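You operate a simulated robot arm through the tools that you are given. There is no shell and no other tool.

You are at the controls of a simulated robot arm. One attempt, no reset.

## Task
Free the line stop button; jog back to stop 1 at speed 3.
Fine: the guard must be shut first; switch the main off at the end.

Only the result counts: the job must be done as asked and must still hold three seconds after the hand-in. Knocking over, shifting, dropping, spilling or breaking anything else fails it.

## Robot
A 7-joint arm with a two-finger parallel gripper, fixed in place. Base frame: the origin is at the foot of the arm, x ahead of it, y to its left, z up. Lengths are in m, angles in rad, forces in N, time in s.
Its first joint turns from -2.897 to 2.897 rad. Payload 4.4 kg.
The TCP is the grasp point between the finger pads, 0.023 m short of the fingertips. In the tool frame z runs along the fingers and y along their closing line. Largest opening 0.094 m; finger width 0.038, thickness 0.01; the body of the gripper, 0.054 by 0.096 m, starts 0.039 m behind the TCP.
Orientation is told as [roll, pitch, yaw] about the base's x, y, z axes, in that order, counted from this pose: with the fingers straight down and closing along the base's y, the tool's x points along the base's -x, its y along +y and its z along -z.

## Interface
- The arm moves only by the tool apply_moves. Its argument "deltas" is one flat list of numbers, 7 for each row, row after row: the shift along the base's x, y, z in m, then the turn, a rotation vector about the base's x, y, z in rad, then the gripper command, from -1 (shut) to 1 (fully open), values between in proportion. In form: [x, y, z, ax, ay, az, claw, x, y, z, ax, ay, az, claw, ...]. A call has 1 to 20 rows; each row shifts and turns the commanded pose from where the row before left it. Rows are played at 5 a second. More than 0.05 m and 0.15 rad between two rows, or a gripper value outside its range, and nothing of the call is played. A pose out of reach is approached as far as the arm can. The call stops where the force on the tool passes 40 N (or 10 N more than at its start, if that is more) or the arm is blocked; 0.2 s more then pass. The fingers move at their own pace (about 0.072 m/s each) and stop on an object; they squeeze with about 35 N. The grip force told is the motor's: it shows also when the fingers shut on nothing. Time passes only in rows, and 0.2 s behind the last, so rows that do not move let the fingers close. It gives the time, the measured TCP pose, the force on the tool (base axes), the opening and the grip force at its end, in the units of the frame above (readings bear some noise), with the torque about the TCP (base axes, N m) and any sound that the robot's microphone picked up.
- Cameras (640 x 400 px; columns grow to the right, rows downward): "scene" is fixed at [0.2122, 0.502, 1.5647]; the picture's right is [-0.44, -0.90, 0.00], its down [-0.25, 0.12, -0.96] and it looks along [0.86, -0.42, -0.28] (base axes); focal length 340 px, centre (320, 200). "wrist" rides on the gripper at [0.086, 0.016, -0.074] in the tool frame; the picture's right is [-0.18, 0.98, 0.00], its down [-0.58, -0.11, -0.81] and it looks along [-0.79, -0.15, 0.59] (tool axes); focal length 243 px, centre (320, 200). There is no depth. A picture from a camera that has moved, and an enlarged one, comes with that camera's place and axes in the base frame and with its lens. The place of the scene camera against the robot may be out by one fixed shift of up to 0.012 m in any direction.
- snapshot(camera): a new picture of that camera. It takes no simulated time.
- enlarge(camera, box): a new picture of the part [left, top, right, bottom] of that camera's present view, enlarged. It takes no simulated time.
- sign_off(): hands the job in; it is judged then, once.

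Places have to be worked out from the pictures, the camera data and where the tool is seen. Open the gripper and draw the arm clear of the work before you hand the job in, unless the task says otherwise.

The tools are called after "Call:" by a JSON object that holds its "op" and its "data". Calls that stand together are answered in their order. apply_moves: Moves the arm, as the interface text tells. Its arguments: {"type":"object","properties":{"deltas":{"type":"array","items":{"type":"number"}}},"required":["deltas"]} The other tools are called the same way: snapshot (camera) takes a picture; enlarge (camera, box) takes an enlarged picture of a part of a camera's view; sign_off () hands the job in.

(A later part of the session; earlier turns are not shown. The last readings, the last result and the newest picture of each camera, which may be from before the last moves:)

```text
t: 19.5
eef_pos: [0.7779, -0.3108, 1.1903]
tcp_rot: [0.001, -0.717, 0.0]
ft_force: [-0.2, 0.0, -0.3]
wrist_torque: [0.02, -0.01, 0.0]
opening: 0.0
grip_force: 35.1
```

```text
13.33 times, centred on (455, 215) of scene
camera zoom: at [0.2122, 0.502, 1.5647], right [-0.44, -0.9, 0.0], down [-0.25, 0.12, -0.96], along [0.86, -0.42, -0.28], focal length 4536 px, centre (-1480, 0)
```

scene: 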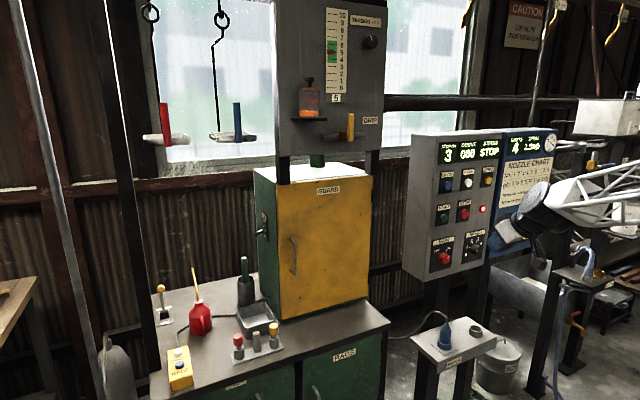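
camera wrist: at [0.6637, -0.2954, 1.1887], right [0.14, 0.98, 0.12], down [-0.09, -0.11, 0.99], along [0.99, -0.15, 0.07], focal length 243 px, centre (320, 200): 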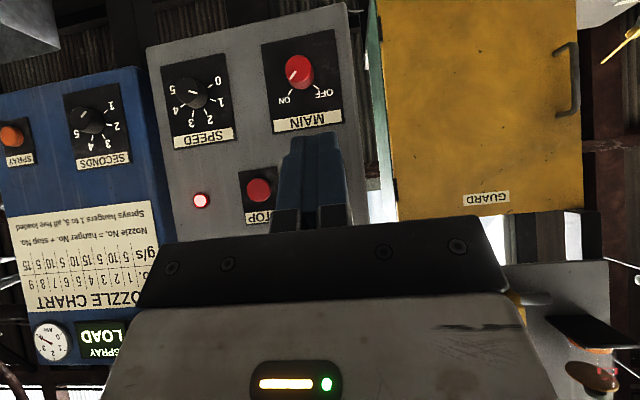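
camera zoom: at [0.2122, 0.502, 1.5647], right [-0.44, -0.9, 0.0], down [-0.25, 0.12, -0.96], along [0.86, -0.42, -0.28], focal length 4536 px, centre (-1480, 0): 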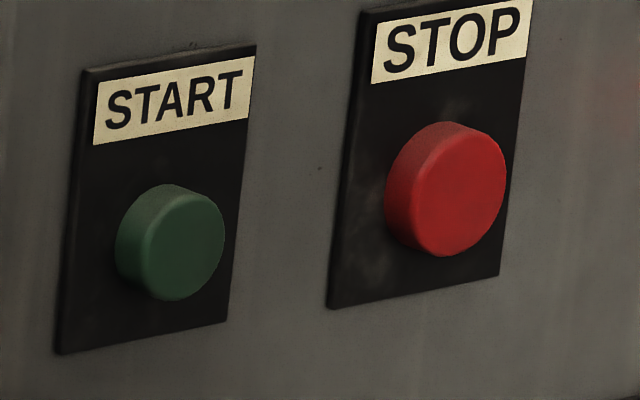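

SPEED points to 1 (needs 3: about 90° clockwise), MAIN is at ON, and the lamp beside STOP is lit. I'm moving the wrist camera closer to STOP to see how it latches.

Call:
{"op": "apply_moves", "data": {"deltas": [0.035, -0.02, 0, 0, 0, 0, -1, 0.035, -0.02, 0, 0, 0, 0, -1, 0.03, -0.015, 0, 0, 0, 0, -1]}}

Call:
{"op": "snapshot", "data": {"camera": "wrist"}}

Call:
{"op": "enlarge", "data": {"camera": "wrist", "box": [170, 120, 290, 230]}}

```text
t: 20.3
eef_pos: [0.8782, -0.3661, 1.1895]
tcp_rot: [0.002, -0.72, -0.002]
ft_force: [-0.6, -0.1, 0.9]
wrist_torque: [0.02, 0.04, -0.01]
opening: 0.0003
grip_force: 35.0
```

```text
taken
camera wrist: at [0.7637, -0.35, 1.1893], right [0.14, 0.98, 0.12], down [-0.09, -0.11, 0.99], along [0.99, -0.15, 0.08], focal length 243 px, centre (320, 200)
```

wrist: 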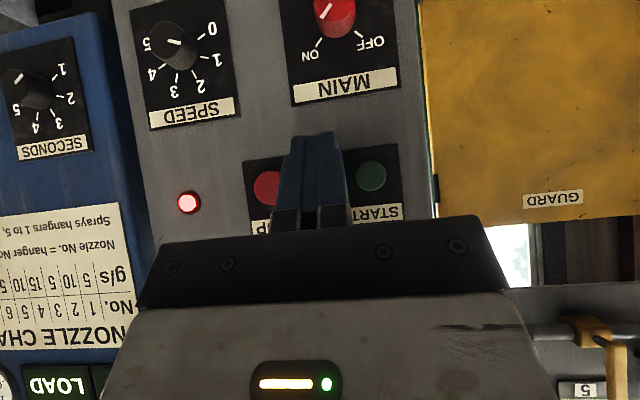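

```text
3.64 times, centred on (230, 175) of wrist
camera zoom: at [0.7637, -0.35, 1.1893], right [0.14, 0.98, 0.12], down [-0.09, -0.11, 0.99], along [0.99, -0.15, 0.08], focal length 882 px, centre (647, 291)
```

zoom: 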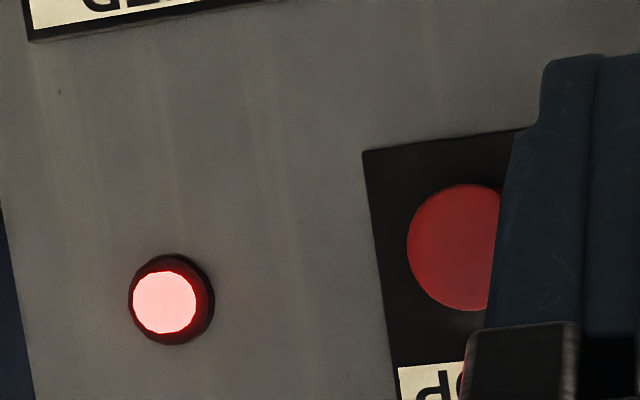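

The fingers block part of STOP; I'll raise the tool so the button shows above the fingertips in the picture.

Call:
{"op": "apply_moves", "data": {"deltas": [0.01, -0.03, 0.04, 0, 0, 0, -1, 0.01, -0.03, 0.035, 0, 0, 0, -1]}}

Call:
{"op": "snapshot", "data": {"camera": "wrist"}}

Call:
{"op": "enlarge", "data": {"camera": "wrist", "box": [190, 30, 390, 140]}}

```text
refused: row 1 steps farther than a row can; nothing moved
```

```text
taken
camera wrist: at [0.7637, -0.35, 1.1893], right [0.14, 0.98, 0.12], down [-0.09, -0.11, 0.99], along [0.99, -0.15, 0.08], focal length 243 px, centre (320, 200)
```

wrist: 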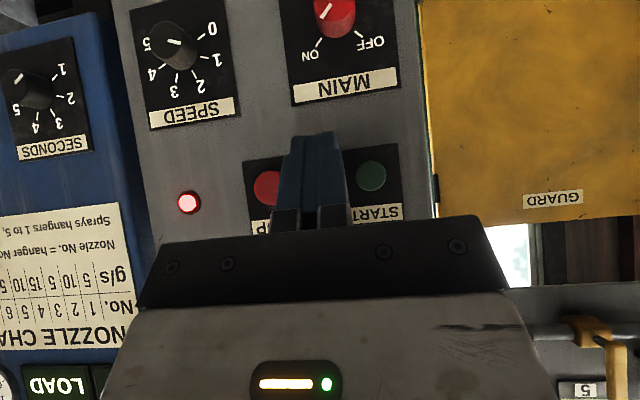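

```text
3.20 times, centred on (290, 85) of wrist
camera zoom: at [0.7637, -0.35, 1.1893], right [0.14, 0.98, 0.12], down [-0.09, -0.11, 0.99], along [0.99, -0.15, 0.08], focal length 776 px, centre (416, 568)
```

zoom: 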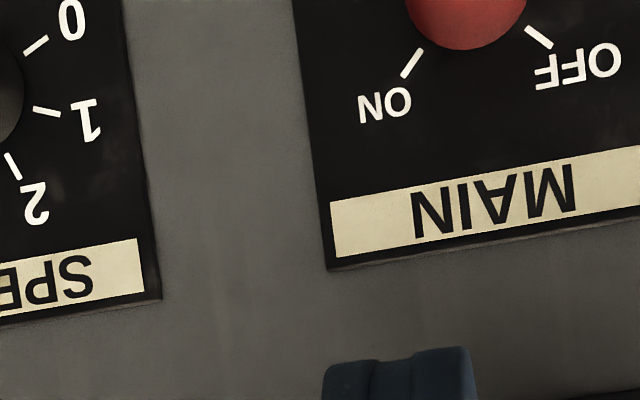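

The step was slightly too long and refused; I'm repeating it in smaller rows.

Call:
{"op": "apply_moves", "data": {"deltas": [0.005, -0.02, 0.025, 0, 0, 0, -1, 0.005, -0.02, 0.025, 0, 0, 0, -1, 0.005, -0.02, 0.025, 0, 0, 0, -1]}}

Call:
{"op": "snapshot", "data": {"camera": "wrist"}}

Call:
{"op": "enlarge", "data": {"camera": "wrist", "box": [230, 50, 390, 150]}}

```text
t: 21.1
eef_pos: [0.8928, -0.4258, 1.2641]
tcp_rot: [0.002, -0.719, 0.0]
ft_force: [1.2, -0.1, 0.3]
wrist_torque: [0.05, -0.03, 0.0]
opening: 0.0002
grip_force: 34.5
```

```text
taken
camera wrist: at [0.7785, -0.4096, 1.2633], right [0.14, 0.98, 0.12], down [-0.09, -0.11, 0.99], along [0.99, -0.15, 0.08], focal length 243 px, centre (320, 200)
```

wrist: 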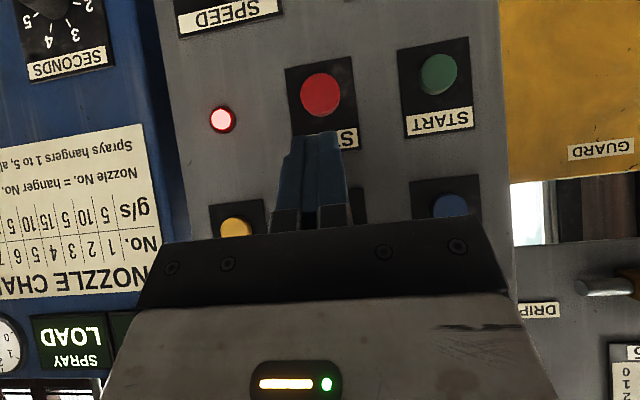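

```text
4.00 times, centred on (310, 100) of wrist
camera zoom: at [0.7785, -0.4096, 1.2633], right [0.14, 0.98, 0.12], down [-0.09, -0.11, 0.99], along [0.99, -0.15, 0.08], focal length 970 px, centre (360, 600)
```

zoom: 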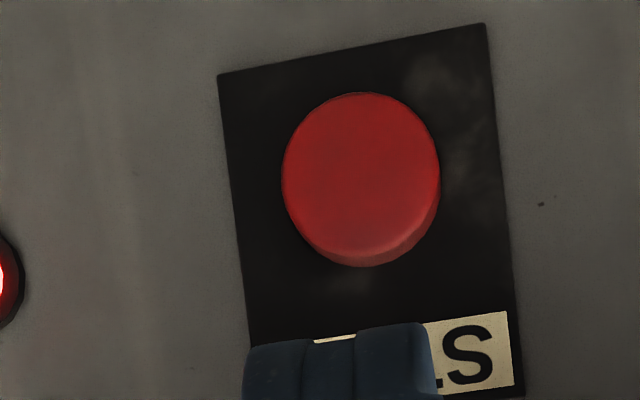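

STOP is plain with no twist arrows. I'll compare its protrusion with that of START, ZERO and BACK.

Call:
{"op": "enlarge", "data": {"camera": "wrist", "box": [390, 30, 490, 140]}}

Call:
{"op": "enlarge", "data": {"camera": "wrist", "box": [285, 55, 365, 135]}}

Call:
{"op": "enlarge", "data": {"camera": "scene", "box": [455, 202, 475, 226]}}

```text
3.64 times, centred on (440, 85) of wrist
camera zoom: at [0.7785, -0.4096, 1.2633], right [0.14, 0.98, 0.12], down [-0.09, -0.11, 0.99], along [0.99, -0.15, 0.08], focal length 882 px, centre (-116, 618)
```

zoom: 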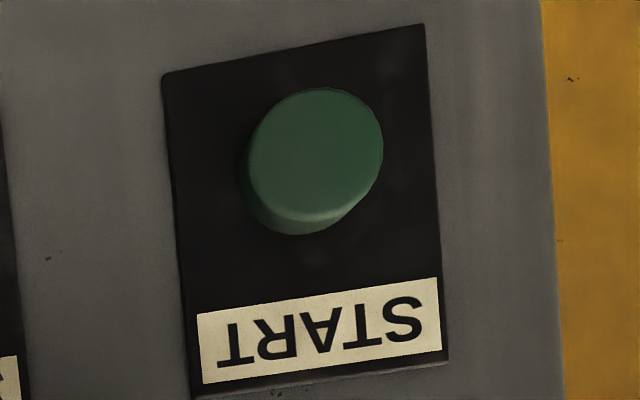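

```text
5.00 times, centred on (325, 95) of wrist
camera zoom: at [0.7785, -0.4096, 1.2633], right [0.14, 0.98, 0.12], down [-0.09, -0.11, 0.99], along [0.99, -0.15, 0.08], focal length 1213 px, centre (295, 725)
```

zoom: 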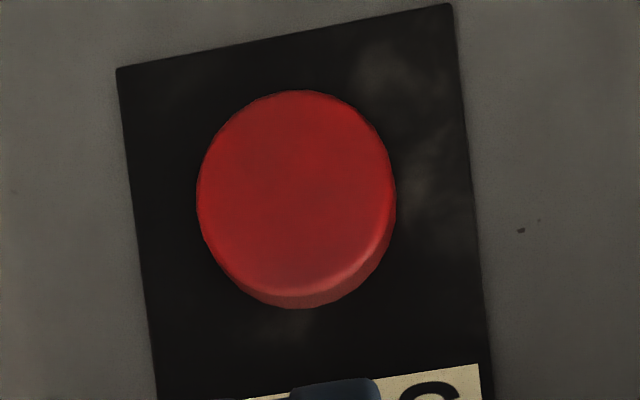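

```text
16.00 times, centred on (465, 214) of scene
camera zoom: at [0.2122, 0.502, 1.5647], right [-0.44, -0.9, 0.0], down [-0.25, 0.12, -0.96], along [0.86, -0.42, -0.28], focal length 5443 px, centre (-2000, -24)
```

zoom: 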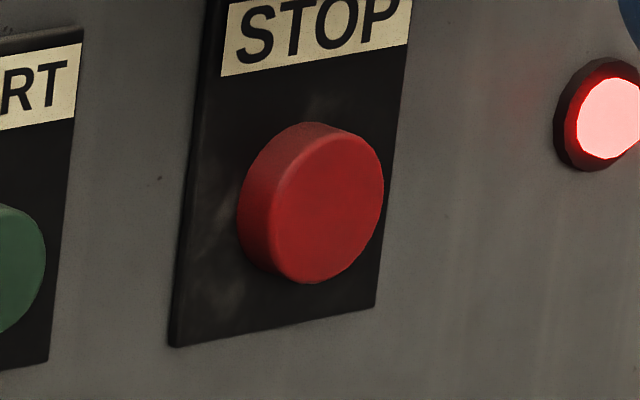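

STOP protrudes only about 8 mm against about 12 mm for START, so it is latched in. I'm going horizontal in front of it at (y=-0.428, z=1.193) with shut fingers.

Call:
{"op": "apply_moves", "data": {"deltas": [-0.005, 0, -0.0118, 0, -0.142, 0, -1, -0.005, 0, -0.0118, 0, -0.142, 0, -1, -0.005, 0, -0.0118, 0, -0.142, 0, -1, 0, 0, -0.0118, 0, -0.142, 0, -1, 0, 0, -0.0118, 0, -0.142, 0, -1, 0, -0.002, -0.0118, 0, -0.141, 0, -1]}}

Call:
{"op": "snapshot", "data": {"camera": "wrist"}}

Call:
{"op": "snapshot", "data": {"camera": "scene"}}

```text
t: 22.5
eef_pos: [0.877, -0.4281, 1.1956]
tcp_rot: [-2.732, -1.57, 2.732]
ft_force: [0.7, 0.7, 0.7]
wrist_torque: [0.03, 0.05, 0.03]
opening: 0.0
grip_force: 34.8
```

```text
taken
camera wrist: at [0.8033, -0.412, 1.1088], right [0.0, 0.98, 0.18], down [-0.81, -0.11, 0.58], along [0.59, -0.15, 0.8], focal length 243 px, centre (320, 200)
```

wrist: 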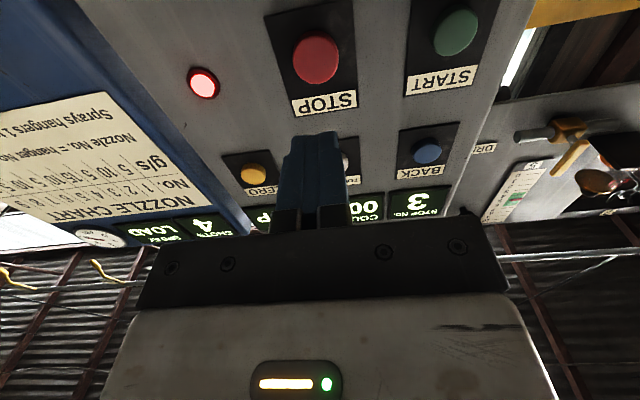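

```text
taken
```

scene: 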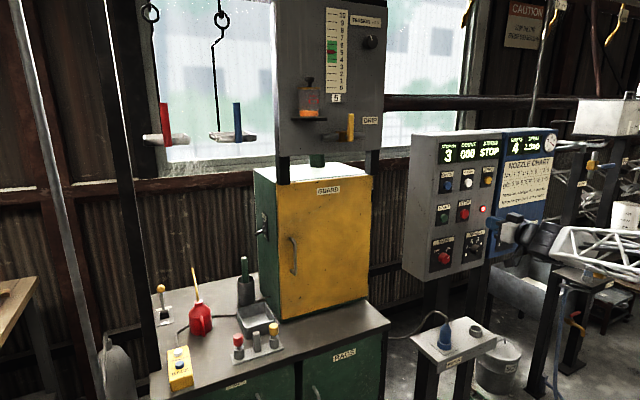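

The lined-up view agrees: STOP is at y≈-0.429, z≈1.19. I'm advancing to just short of it, then creeping until contact.

Call:
{"op": "apply_moves", "data": {"deltas": [0.034, -0.0005, -0.002, 0, 0, 0, -1, 0.034, -0.0005, -0.002, 0, 0, 0, -1, 0.004, 0, 0, 0, 0, 0, -1, 0.004, 0, 0, 0, 0, 0, -1]}}

Call:
{"op": "snapshot", "data": {"camera": "wrist"}}

Call:
{"op": "enlarge", "data": {"camera": "scene", "box": [420, 120, 540, 280]}}

```text
t: 23.5
eef_pos: [0.9526, -0.4288, 1.1902]
tcp_rot: [2.318, -1.57, -2.314]
ft_force: [-0.5, -0.4, 0.6]
wrist_torque: [0.01, -0.02, 0.0]
opening: 0.0
grip_force: 34.6
```

```text
taken
camera wrist: at [0.8791, -0.4128, 1.1035], right [0.0, 0.98, 0.18], down [-0.81, -0.11, 0.58], along [0.59, -0.15, 0.79], focal length 243 px, centre (320, 200)
```

wrist: 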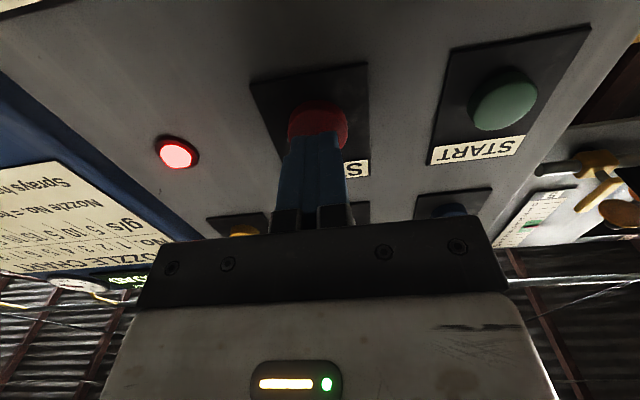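

```text
2.50 times, centred on (480, 200) of scene
camera zoom: at [0.2122, 0.502, 1.5647], right [-0.44, -0.9, 0.0], down [-0.25, 0.12, -0.96], along [0.86, -0.42, -0.28], focal length 850 px, centre (-80, 200)
```

zoom: 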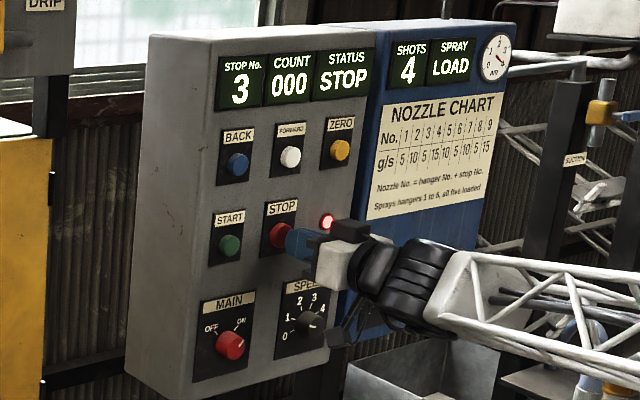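

The fingertips are centred on STOP with no contact yet. I'm creeping in 3 mm steps to press it and see whether it is push-to-release.

Call:
{"op": "apply_moves", "data": {"deltas": [0.003, 0, 0, 0, 0, 0, -1, 0.003, 0, 0, 0, 0, 0, -1, 0.003, 0, 0, 0, 0, 0, -1, 0.003, 0, 0, 0, 0, 0, -1, 0.003, 0, 0, 0, 0, 0, -1, 0.003, 0, 0, 0, 0, 0, -1, 0.003, 0, 0, 0, 0, 0, -1]}}

Call:
{"op": "enlarge", "data": {"camera": "scene", "box": [420, 120, 540, 280]}}

```text
t: 25.1
eef_pos: [0.9725, -0.4308, 1.1882]
tcp_rot: [1.226, -1.569, -1.225]
ft_force: [-34.5, 13.2, 0.5]
wrist_torque: [-0.02, -0.09, 0.29]
opening: 0.0
grip_force: 35.1
heard: click
stopped in row 7: the force on the tool passed its limit at 55 N (the readings are from after the stop); the commanded pose is now the measured one
```

```text
2.50 times, centred on (480, 200) of scene
camera zoom: at [0.2122, 0.502, 1.5647], right [-0.44, -0.9, 0.0], down [-0.25, 0.12, -0.96], along [0.86, -0.42, -0.28], focal length 850 px, centre (-80, 200)
```

zoom: 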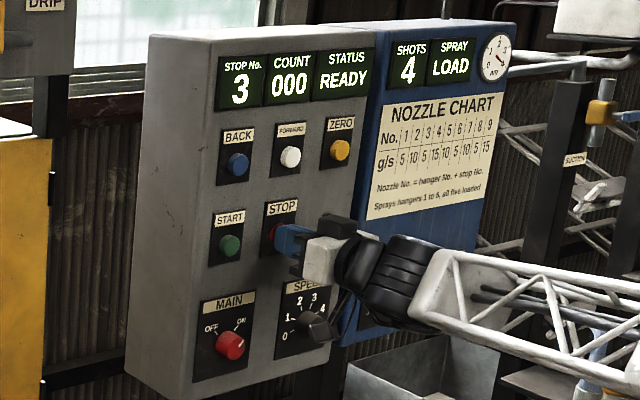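

A click and the status turned to READY: pressing released it. I'm backing straight off and checking the button, lamp and status.

Call:
{"op": "apply_moves", "data": {"deltas": [-0.02, 0, 0, 0, 0, 0, -1, -0.03, 0, 0, 0, 0, 0, -1, -0.04, 0, 0, 0, 0, 0, -1]}}

Call:
{"op": "snapshot", "data": {"camera": "wrist"}}

Call:
{"op": "enlarge", "data": {"camera": "scene", "box": [420, 120, 540, 280]}}

Call:
{"op": "enlarge", "data": {"camera": "scene", "box": [440, 195, 500, 235]}}

```text
t: 25.9
eef_pos: [0.8835, -0.4309, 1.1874]
tcp_rot: [0.513, -1.57, -0.511]
ft_force: [0.5, -0.9, -0.1]
wrist_torque: [0.01, -0.04, 0.01]
opening: 0.0001
grip_force: 35.3
```

```text
taken
camera wrist: at [0.8089, -0.4131, 1.101], right [0.0, 0.98, 0.18], down [-0.81, -0.11, 0.58], along [0.59, -0.15, 0.79], focal length 243 px, centre (320, 200)
```

wrist: 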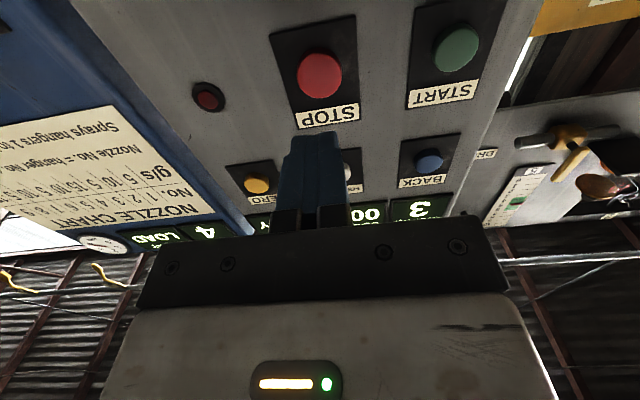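

```text
2.50 times, centred on (480, 200) of scene
camera zoom: at [0.2122, 0.502, 1.5647], right [-0.44, -0.9, 0.0], down [-0.25, 0.12, -0.96], along [0.86, -0.42, -0.28], focal length 850 px, centre (-80, 200)
```

zoom: 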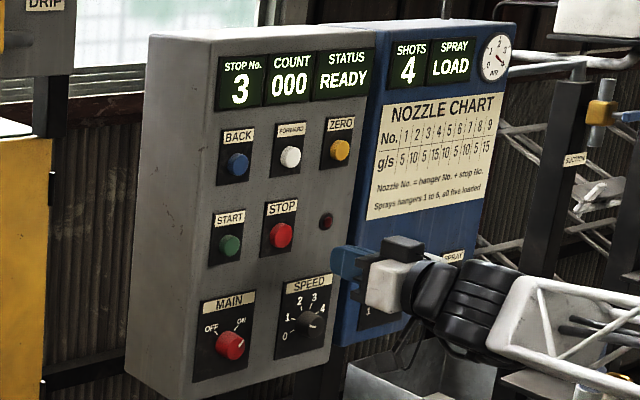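

```text
10.00 times, centred on (470, 215) of scene
camera zoom: at [0.2122, 0.502, 1.5647], right [-0.44, -0.9, 0.0], down [-0.25, 0.12, -0.96], along [0.86, -0.42, -0.28], focal length 3402 px, centre (-1180, 50)
```

zoom: 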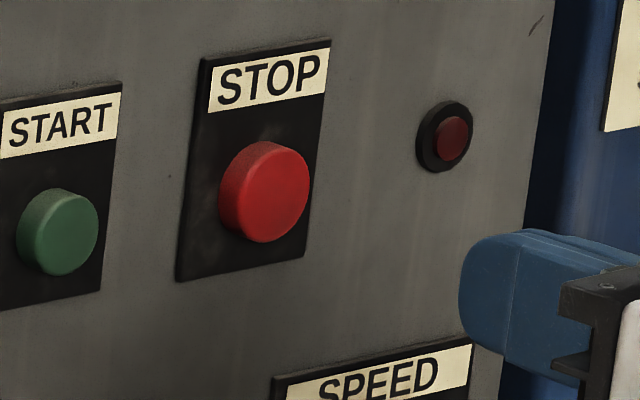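

STOP is freed: lamp out, status READY, button standing proud. Next is SPEED; I'm moving in front of that knob, opening part-way and pre-rolling -45° so a +90° (clockwise) turn stays well within wrist range.

Call:
{"op": "apply_moves", "data": {"deltas": [-0.0034, -0.0173, -0.0343, -0.13, 0, 0, 0.3, -0.0034, -0.0173, -0.0343, -0.13, 0, 0, 0.3, -0.0034, -0.0173, -0.0343, -0.13, 0, 0, 0.3, -0.0034, -0.0173, -0.0343, -0.13, 0, 0, 0.3, 0, 0, 0, -0.13, 0, 0, 0.3, 0, 0, 0, -0.135, 0, 0, 0.3]}}

Call:
{"op": "snapshot", "data": {"camera": "wrist"}}

Call:
{"op": "snapshot", "data": {"camera": "scene"}}

```text
t: 27.3
eef_pos: [0.8697, -0.499, 1.0506]
tcp_rot: [-1.568, -0.783, 1.57]
ft_force: [-0.1, -0.1, 0.3]
wrist_torque: [-0.01, 0.03, -0.02]
opening: 0.0609
grip_force: 0.0
```

```text
taken
camera wrist: at [0.795, -0.5485, 0.9789], right [0.0, 0.82, -0.57], down [-0.81, 0.33, 0.49], along [0.59, 0.46, 0.66], focal length 243 px, centre (320, 200)
```

wrist: 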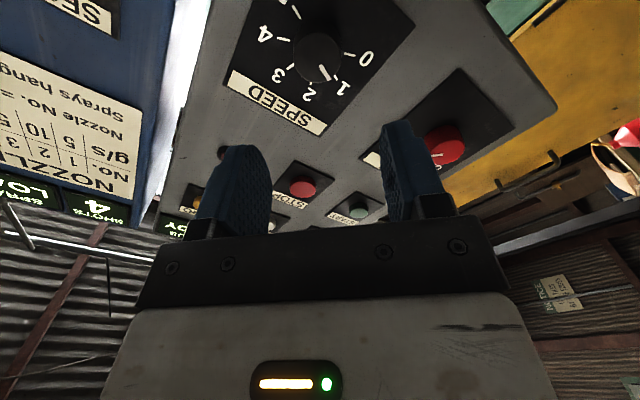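

```text
taken
```

scene: 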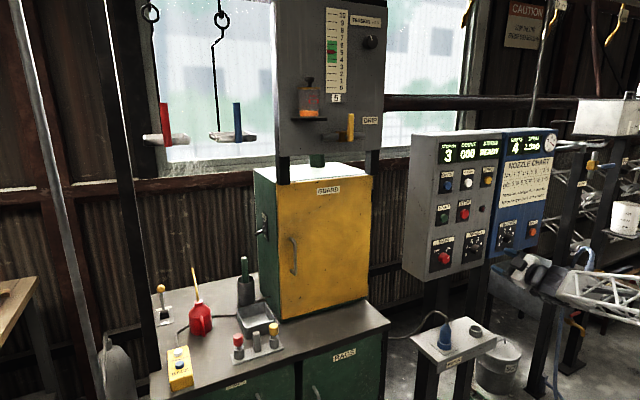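

Nicely framed. I'm zooming in on the knob to measure its offset from the tool axis, which should appear near pixel (320,68) at the cap plane.

Call:
{"op": "enlarge", "data": {"camera": "wrist", "box": [240, 10, 400, 110]}}

```text
4.00 times, centred on (320, 60) of wrist
camera zoom: at [0.795, -0.5485, 0.9789], right [0.0, 0.82, -0.57], down [-0.81, 0.33, 0.49], along [0.59, 0.46, 0.66], focal length 970 px, centre (320, 760)
```

zoom: 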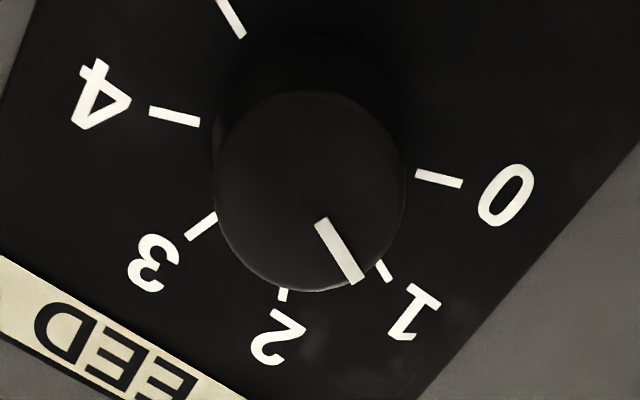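

The knob centre works out to y≈-0.506, z≈1.045. I'm correcting and moving closer to re-measure.

Call:
{"op": "apply_moves", "data": {"deltas": [0.03, -0.006, -0.005, 0, 0, 0, 0.3, 0.025, 0, 0, 0, 0, 0, 0.3]}}

Call:
{"op": "snapshot", "data": {"camera": "wrist"}}

Call:
{"op": "enlarge", "data": {"camera": "wrist", "box": [220, 50, 420, 180]}}

Call:
{"op": "enlarge", "data": {"camera": "scene", "box": [440, 210, 520, 270]}}

```text
t: 27.9
eef_pos: [0.9239, -0.5055, 1.0451]
tcp_rot: [-1.57, -0.786, 1.57]
ft_force: [-0.5, 0.1, 0.6]
wrist_torque: [0.01, 0.03, 0.02]
opening: 0.0611
grip_force: 0.0
```

```text
taken
camera wrist: at [0.8497, -0.5548, 0.974], right [0.0, 0.83, -0.56], down [-0.81, 0.33, 0.49], along [0.59, 0.45, 0.67], focal length 243 px, centre (320, 200)
```

wrist: 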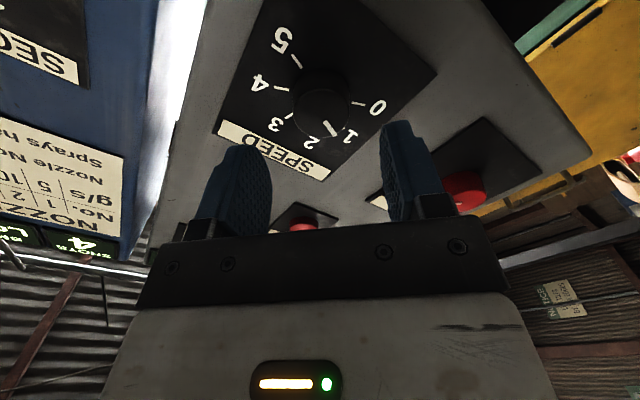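

```text
3.08 times, centred on (320, 115) of wrist
camera zoom: at [0.8497, -0.5548, 0.974], right [0.0, 0.83, -0.56], down [-0.81, 0.33, 0.49], along [0.59, 0.45, 0.67], focal length 746 px, centre (320, 462)
```

zoom: 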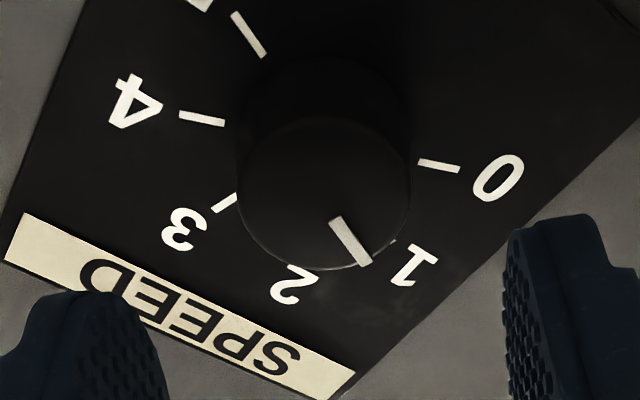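

```text
6.67 times, centred on (480, 240) of scene
camera zoom: at [0.2122, 0.502, 1.5647], right [-0.44, -0.9, 0.0], down [-0.25, 0.12, -0.96], along [0.86, -0.42, -0.28], focal length 2268 px, centre (-747, -67)
```

zoom: 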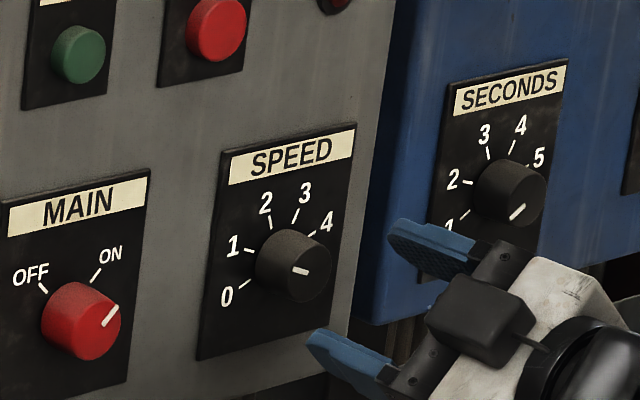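

The tool axis and the cap centre now agree within about 1 mm along the closing line. I'm advancing over the knob and then closing.

Call:
{"op": "apply_moves", "data": {"deltas": [0.015, 0, 0, 0, 0, 0, 0.3, 0.015, 0, 0, 0, 0, 0, 0.3, 0.013, 0, 0, 0, 0, 0, 0.3]}}

Call:
{"op": "snapshot", "data": {"camera": "wrist"}}

Call:
{"op": "enlarge", "data": {"camera": "scene", "box": [440, 210, 520, 270]}}

```text
t: 28.7
eef_pos: [0.9684, -0.5051, 1.0468]
tcp_rot: [-1.57, -0.788, 1.569]
ft_force: [0.1, -0.2, 0.6]
wrist_torque: [0.0, -0.01, 0.04]
opening: 0.0613
grip_force: 0.0
```

```text
taken
camera wrist: at [0.8933, -0.5546, 0.9742], right [0.0, 0.83, -0.56], down [-0.81, 0.33, 0.49], along [0.59, 0.45, 0.67], focal length 243 px, centre (320, 200)
```

wrist: 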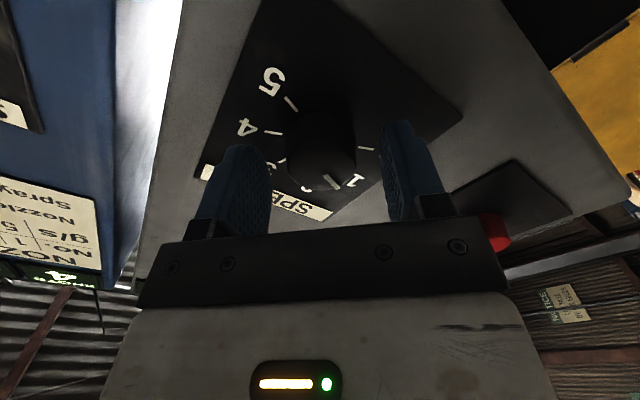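

```text
6.67 times, centred on (480, 240) of scene
camera zoom: at [0.2122, 0.502, 1.5647], right [-0.44, -0.9, 0.0], down [-0.25, 0.12, -0.96], along [0.86, -0.42, -0.28], focal length 2268 px, centre (-747, -67)
```

zoom: 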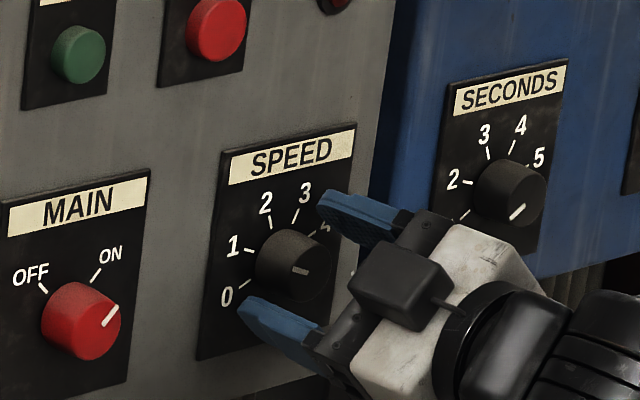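

The fingers straddle the knob evenly. I'm closing now.

Call:
{"op": "apply_moves", "data": {"deltas": [0, 0, 0, 0, 0, 0, -1, 0, 0, 0, 0, 0, 0, -1, 0, 0, 0, 0, 0, 0, -1]}}

Call:
{"op": "snapshot", "data": {"camera": "wrist"}}

Call:
{"op": "enlarge", "data": {"camera": "scene", "box": [440, 210, 520, 270]}}

```text
t: 29.5
eef_pos: [0.9679, -0.5042, 1.0462]
tcp_rot: [-1.568, -0.787, 1.568]
ft_force: [3.5, 6.6, -5.6]
wrist_torque: [-0.04, 0.09, 0.19]
opening: 0.0351
grip_force: 44.8
```

```text
taken
camera wrist: at [0.8934, -0.5541, 0.9734], right [0.0, 0.83, -0.56], down [-0.81, 0.33, 0.49], along [0.59, 0.45, 0.67], focal length 243 px, centre (320, 200)
```

wrist: 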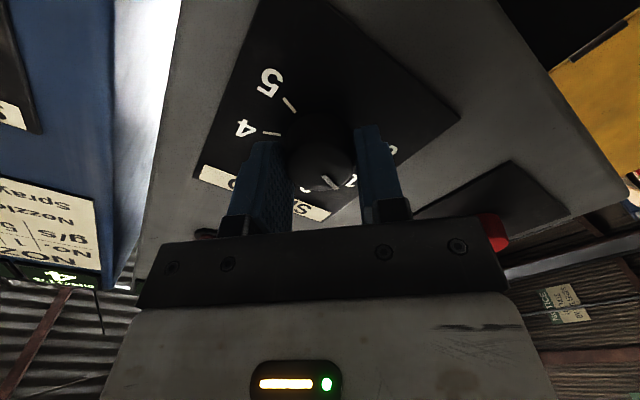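

```text
6.67 times, centred on (480, 240) of scene
camera zoom: at [0.2122, 0.502, 1.5647], right [-0.44, -0.9, 0.0], down [-0.25, 0.12, -0.96], along [0.86, -0.42, -0.28], focal length 2268 px, centre (-747, -67)
```

zoom: 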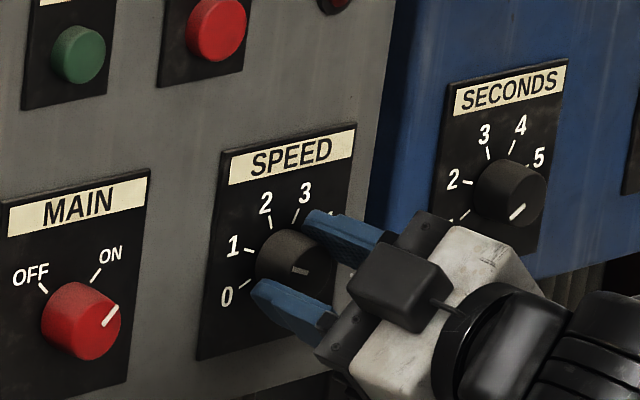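

Gripped at 35 mm diameter. Back-projecting the ticks gives about 48° between positions (0 at -120°, 1 at -72°, 3 at +24°), so I need +96° (1.676 rad) about +x. I'm turning half first.

Call:
{"op": "apply_moves", "data": {"deltas": [0, 0, 0, 0.12, 0, 0, -1, 0, 0, 0, 0.12, 0, 0, -1, 0, 0, 0, 0.12, 0, 0, -1, 0, 0, 0, 0.12, 0, 0, -1, 0, 0, 0, 0.12, 0, 0, -1, 0, 0, 0, 0.12, 0, 0, -1, 0, 0, 0, 0.12, 0, 0, -1]}}

Call:
{"op": "snapshot", "data": {"camera": "wrist"}}

Call:
{"op": "enlarge", "data": {"camera": "scene", "box": [440, 210, 520, 270]}}

```text
t: 31.1
eef_pos: [0.968, -0.5055, 1.0469]
tcp_rot: [1.556, -1.513, -1.554]
ft_force: [5.9, -5.8, -6.1]
wrist_torque: [0.01, 0.54, -0.16]
opening: 0.0352
grip_force: 45.2
```

```text
taken
camera wrist: at [0.8934, -0.4841, 0.961], right [0.0, 0.97, 0.24], down [-0.81, -0.14, 0.57], along [0.59, -0.19, 0.78], focal length 243 px, centre (320, 200)
```

wrist: 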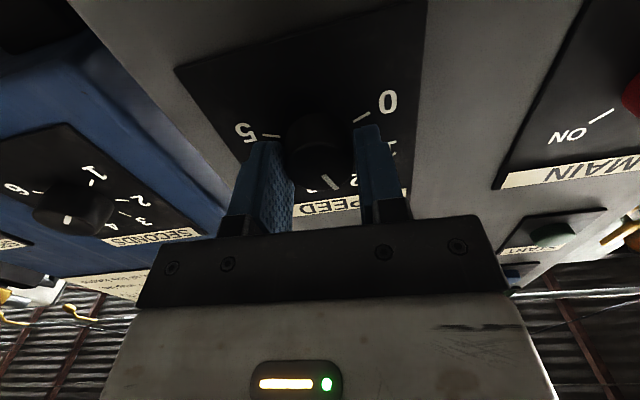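

```text
6.67 times, centred on (480, 240) of scene
camera zoom: at [0.2122, 0.502, 1.5647], right [-0.44, -0.9, 0.0], down [-0.25, 0.12, -0.96], along [0.86, -0.42, -0.28], focal length 2268 px, centre (-747, -67)
```

zoom: 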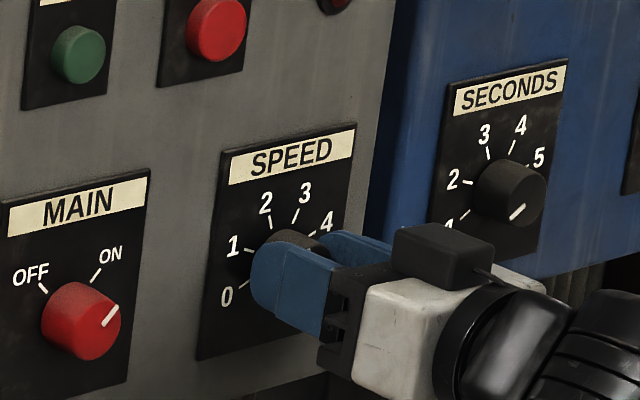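

The knob turns with the grip; the pointer is near 2. Continuing with the second half.

Call:
{"op": "apply_moves", "data": {"deltas": [0, 0, 0, 0.12, 0, 0, -1, 0, 0, 0, 0.12, 0, 0, -1, 0, 0, 0, 0.12, 0, 0, -1, 0, 0, 0, 0.12, 0, 0, -1, 0, 0, 0, 0.12, 0, 0, -1, 0, 0, 0, 0.12, 0, 0, -1, 0, 0, 0, 0.12, 0, 0, -1]}}

Call:
{"op": "snapshot", "data": {"camera": "wrist"}}

Call:
{"op": "enlarge", "data": {"camera": "wrist", "box": [240, 80, 400, 220]}}

Call:
{"op": "enlarge", "data": {"camera": "scene", "box": [440, 210, 520, 270]}}

```text
t: 32.6
eef_pos: [0.9667, -0.5065, 1.0447]
tcp_rot: [1.568, -0.742, -1.571]
ft_force: [14.5, -13.2, -1.0]
wrist_torque: [-0.07, 0.12, -0.57]
opening: 0.0353
grip_force: 45.0
stopped in row 7: the force on the tool passed its limit at 44 N (the readings are from after the stop); the commanded pose is now the measured one
```

```text
taken
camera wrist: at [0.8935, -0.4313, 0.9994], right [0.0, 0.53, 0.85], down [-0.81, -0.5, 0.31], along [0.59, -0.68, 0.43], focal length 243 px, centre (320, 200)
```

wrist: 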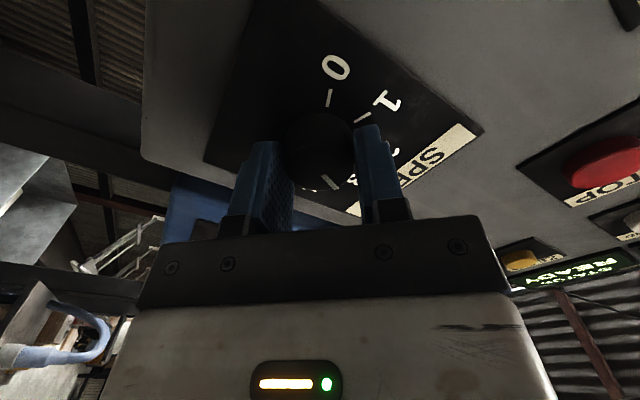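

```text
2.86 times, centred on (320, 150) of wrist
camera zoom: at [0.8935, -0.4313, 0.9994], right [0.0, 0.53, 0.85], down [-0.81, -0.5, 0.31], along [0.59, -0.68, 0.43], focal length 693 px, centre (320, 343)
```

zoom: 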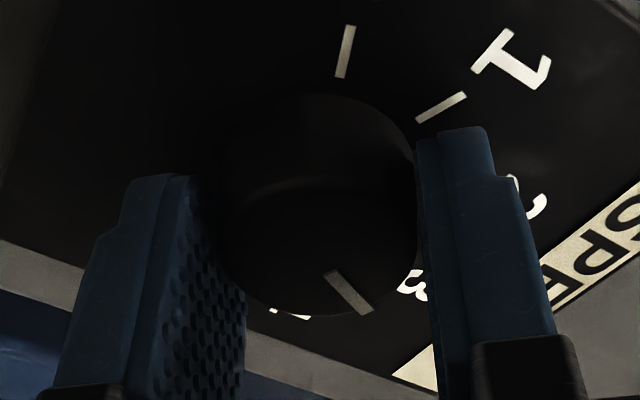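

```text
6.67 times, centred on (480, 240) of scene
camera zoom: at [0.2122, 0.502, 1.5647], right [-0.44, -0.9, 0.0], down [-0.25, 0.12, -0.96], along [0.86, -0.42, -0.28], focal length 2268 px, centre (-747, -67)
```

zoom: 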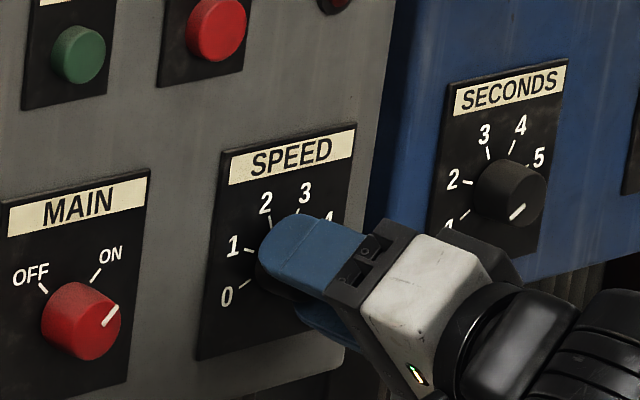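

The turn is about 93° in, with the pointer close to 3. I'm opening the fingers to let it settle, then backing off to check.

Call:
{"op": "apply_moves", "data": {"deltas": [0, 0, 0, 0, 0, 0, 0.3, 0, 0, 0, 0, 0, 0, 0.3, -0.02, 0, 0, 0, 0, 0, 0.3, -0.03, 0, 0, 0, 0, 0, 0.3]}}

Call:
{"op": "snapshot", "data": {"camera": "wrist"}}

Call:
{"op": "enlarge", "data": {"camera": "wrist", "box": [240, 50, 400, 170]}}

Call:
{"op": "enlarge", "data": {"camera": "scene", "box": [440, 210, 520, 270]}}

```text
t: 33.6
eef_pos: [0.9171, -0.5047, 1.0465]
tcp_rot: [1.572, -0.745, -1.569]
ft_force: [-0.8, 0.4, -0.7]
wrist_torque: [0.01, -0.03, 0.0]
opening: 0.0613
grip_force: 0.1
```

```text
taken
camera wrist: at [0.8436, -0.4303, 1.0001], right [0.0, 0.53, 0.85], down [-0.81, -0.5, 0.31], along [0.59, -0.68, 0.43], focal length 243 px, centre (320, 200)
```

wrist: 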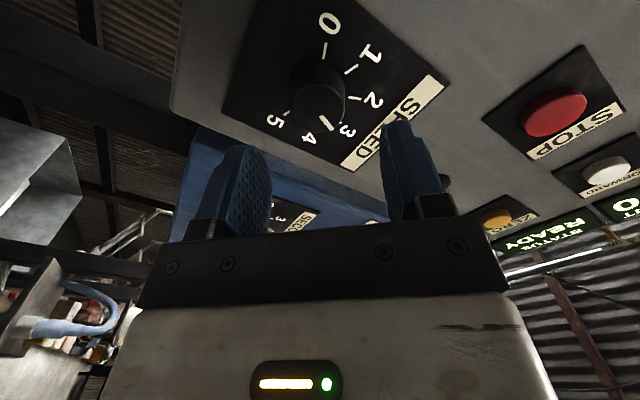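

```text
3.33 times, centred on (320, 110) of wrist
camera zoom: at [0.8436, -0.4303, 1.0001], right [0.0, 0.53, 0.85], down [-0.81, -0.5, 0.31], along [0.59, -0.68, 0.43], focal length 809 px, centre (320, 500)
```

zoom: 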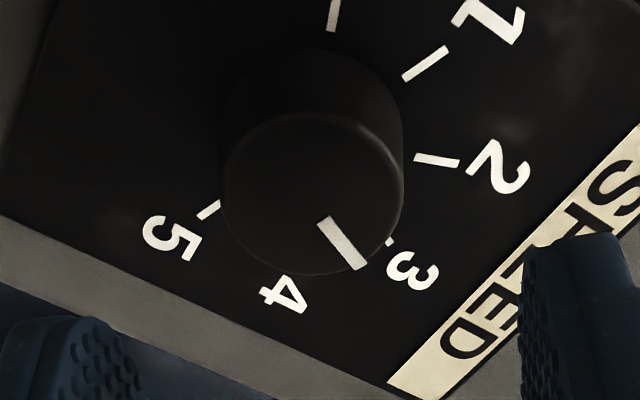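

```text
6.67 times, centred on (480, 240) of scene
camera zoom: at [0.2122, 0.502, 1.5647], right [-0.44, -0.9, 0.0], down [-0.25, 0.12, -0.96], along [0.86, -0.42, -0.28], focal length 2268 px, centre (-747, -67)
```

zoom: 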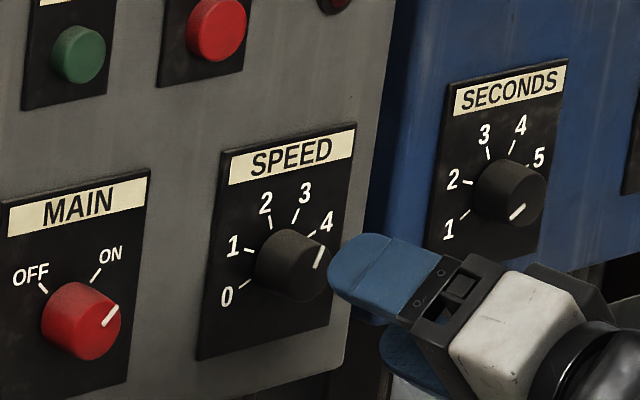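

The pointer back-projects to about 23° right of up, which matches position 3 (24°). I'm double-checking with a tight scene zoom.

Call:
{"op": "enlarge", "data": {"camera": "scene", "box": [464, 232, 492, 262]}}

Call:
{"op": "enlarge", "data": {"camera": "wrist", "box": [280, 60, 360, 140]}}

```text
13.33 times, centred on (478, 247) of scene
camera zoom: at [0.2122, 0.502, 1.5647], right [-0.44, -0.9, 0.0], down [-0.25, 0.12, -0.96], along [0.86, -0.42, -0.28], focal length 4536 px, centre (-1787, -427)
```

zoom: 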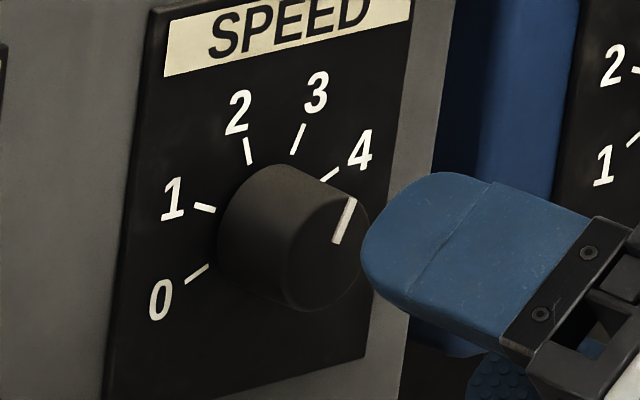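

```text
5.00 times, centred on (320, 100) of wrist
camera zoom: at [0.8436, -0.4303, 1.0001], right [0.0, 0.53, 0.85], down [-0.81, -0.5, 0.31], along [0.59, -0.68, 0.43], focal length 1213 px, centre (320, 700)
```

zoom: 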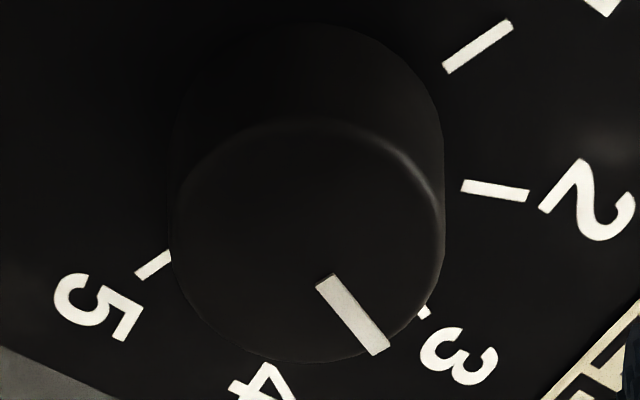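

SPEED is on 3 (the mark is parallel with the 3 tick). Now I'm shutting the fingers, rolling back to level and moving in front of BACK (y≈-0.333, z≈1.30).

Call:
{"op": "apply_moves", "data": {"deltas": [-0.02, 0, 0, 0, 0, 0, -1, -0.003, 0.0244, 0.0362, -0.119, 0, 0, -1, -0.003, 0.0244, 0.0362, -0.119, 0, 0, -1, -0.003, 0.0244, 0.0362, -0.119, 0, 0, -1, -0.003, 0.0244, 0.0362, -0.119, 0, 0, -1, -0.003, 0.0244, 0.0362, -0.119, 0, 0, -1, -0.003, 0.0244, 0.0362, -0.119, 0, 0, -1, -0.002, 0.0244, 0.0362, -0.117, 0, 0, -1]}}

Call:
{"op": "snapshot", "data": {"camera": "wrist"}}

Call:
{"op": "enlarge", "data": {"camera": "scene", "box": [420, 120, 540, 280]}}

```text
t: 35.4
eef_pos: [0.8774, -0.3343, 1.298]
tcp_rot: [-1.298, -1.566, 1.296]
ft_force: [-0.1, 0.2, -0.1]
wrist_torque: [-0.01, -0.07, 0.0]
opening: 0.0
grip_force: 35.7
```

```text
taken
camera wrist: at [0.803, -0.3185, 1.2119], right [0.0, 0.98, 0.18], down [-0.81, -0.11, 0.58], along [0.59, -0.14, 0.79], focal length 243 px, centre (320, 200)
```

wrist: 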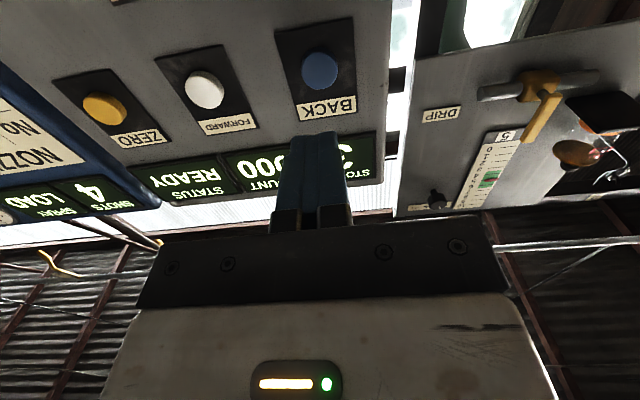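

```text
2.50 times, centred on (480, 200) of scene
camera zoom: at [0.2122, 0.502, 1.5647], right [-0.44, -0.9, 0.0], down [-0.25, 0.12, -0.96], along [0.86, -0.42, -0.28], focal length 850 px, centre (-80, 200)
```

zoom: 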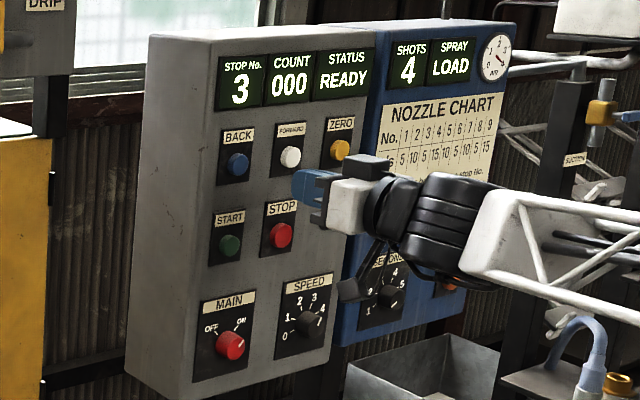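

BACK is aligned with the tool axis. I'm advancing to just short of it, then creeping in while watching the display.

Call:
{"op": "apply_moves", "data": {"deltas": [0.035, 0, 0, 0, 0, 0, -1, 0.035, 0, 0, 0, 0, 0, -1, 0.007, 0, 0, 0, 0, 0, -1]}}

Call:
{"op": "snapshot", "data": {"camera": "wrist"}}

Call:
{"op": "snapshot", "data": {"camera": "scene"}}

```text
t: 36.2
eef_pos: [0.9547, -0.3352, 1.3001]
tcp_rot: [-1.612, -1.566, 1.613]
ft_force: [-1.2, 0.0, -0.1]
wrist_torque: [-0.03, 0.01, -0.01]
opening: 0.0
grip_force: 35.1
```

```text
taken
camera wrist: at [0.8804, -0.3185, 1.2137], right [0.0, 0.98, 0.18], down [-0.81, -0.11, 0.58], along [0.59, -0.15, 0.79], focal length 243 px, centre (320, 200)
```

wrist: 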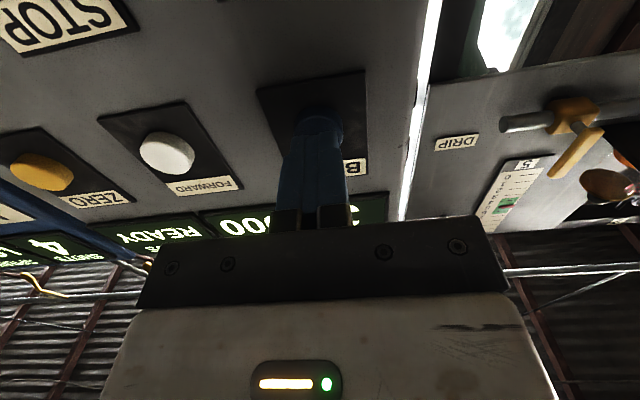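

```text
taken
```

scene: 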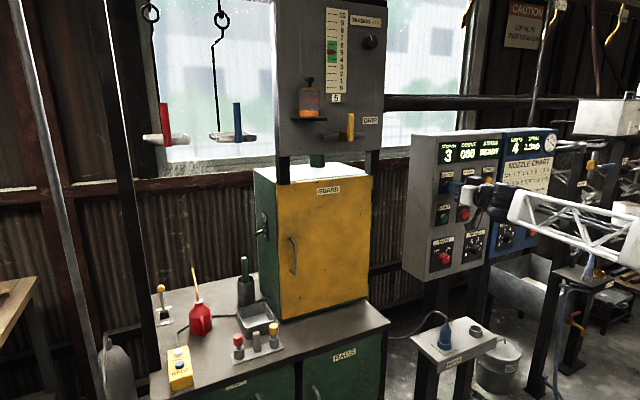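

No contact yet, display reads 3 / READY. I'm creeping a few millimetres at a time.

Call:
{"op": "apply_moves", "data": {"deltas": [0.003, 0, 0, 0, 0, 0, -1, 0.003, 0, 0, 0, 0, 0, -1]}}

Call:
{"op": "enlarge", "data": {"camera": "scene", "box": [420, 120, 540, 220]}}

```text
t: 36.8
eef_pos: [0.9616, -0.3356, 1.2987]
tcp_rot: [-1.515, -1.565, 1.515]
ft_force: [-0.4, 0.7, 0.0]
wrist_torque: [0.03, 0.0, -0.01]
opening: 0.0
grip_force: 35.3
```

```text
4.00 times, centred on (480, 170) of scene
camera zoom: at [0.2122, 0.502, 1.5647], right [-0.44, -0.9, 0.0], down [-0.25, 0.12, -0.96], along [0.86, -0.42, -0.28], focal length 1361 px, centre (-320, 320)
```

zoom: 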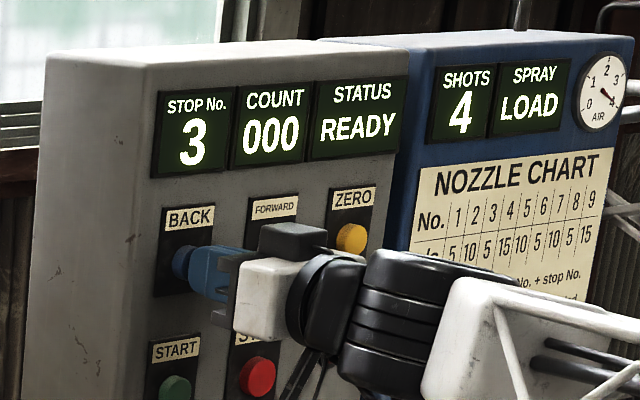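

The finger is nearly on the button. Another 2 mm step, then I'll read the display.

Call:
{"op": "apply_moves", "data": {"deltas": [0.002, 0, 0, 0, 0, 0, -1, 0.002, 0, 0, 0, 0, 0, -1]}}

Call:
{"op": "enlarge", "data": {"camera": "scene", "box": [420, 120, 540, 220]}}

```text
t: 37.4
eef_pos: [0.9656, -0.3352, 1.3005]
tcp_rot: [-1.606, -1.567, 1.604]
ft_force: [-1.2, 0.3, -0.2]
wrist_torque: [0.0, 0.04, -0.05]
opening: 0.0
grip_force: 35.5
```

```text
4.00 times, centred on (480, 170) of scene
camera zoom: at [0.2122, 0.502, 1.5647], right [-0.44, -0.9, 0.0], down [-0.25, 0.12, -0.96], along [0.86, -0.42, -0.28], focal length 1361 px, centre (-320, 320)
```

zoom: 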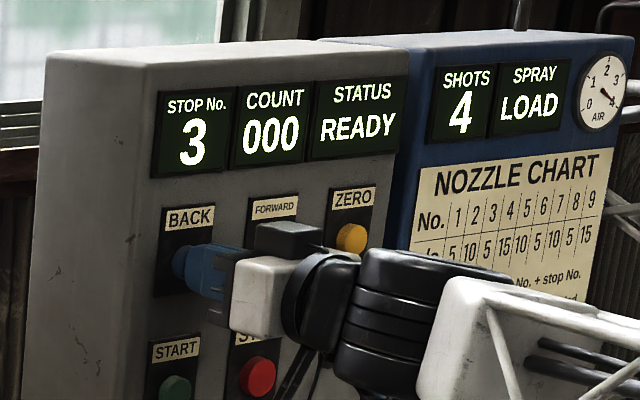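

Light contact, no change yet. Pressing 3 mm further.

Call:
{"op": "apply_moves", "data": {"deltas": [0.003, 0, 0, 0, 0, 0, -1]}}

Call:
{"op": "enlarge", "data": {"camera": "scene", "box": [420, 120, 540, 220]}}

```text
t: 37.8
eef_pos: [0.9674, -0.3345, 1.3005]
tcp_rot: [-1.702, -1.565, 1.699]
ft_force: [-2.8, 0.2, 1.1]
wrist_torque: [-0.03, 0.01, 0.01]
opening: 0.0
grip_force: 34.9
heard: click
```

```text
4.00 times, centred on (480, 170) of scene
camera zoom: at [0.2122, 0.502, 1.5647], right [-0.44, -0.9, 0.0], down [-0.25, 0.12, -0.96], along [0.86, -0.42, -0.28], focal length 1361 px, centre (-320, 320)
```

zoom: 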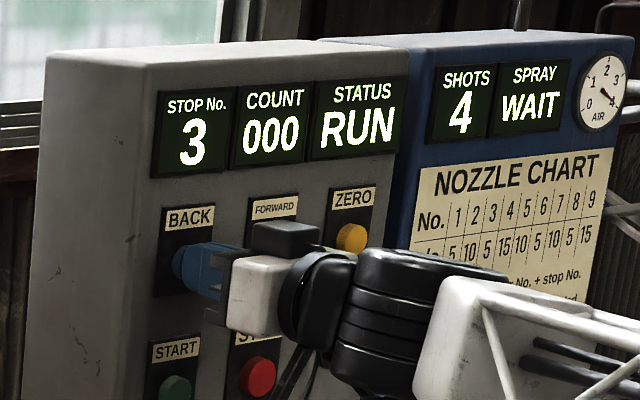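

A click, and the status is RUN. I'm holding still in short increments and watching the stop number.

Call:
{"op": "apply_moves", "data": {"deltas": [0, 0, 0, 0, 0, 0, -1]}}

Call:
{"op": "snapshot", "data": {"camera": "scene"}}

```text
t: 38.2
eef_pos: [0.9667, -0.3353, 1.3008]
tcp_rot: [-1.684, -1.564, 1.685]
ft_force: [-3.1, -0.9, 1.9]
wrist_torque: [0.02, -0.05, 0.02]
opening: 0.0001
grip_force: 34.8
```

```text
taken
```

scene: 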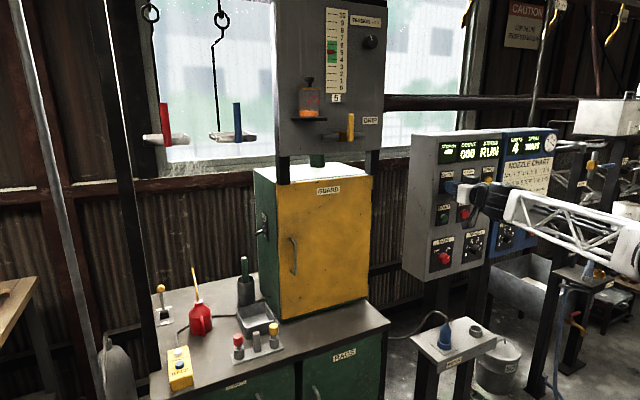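

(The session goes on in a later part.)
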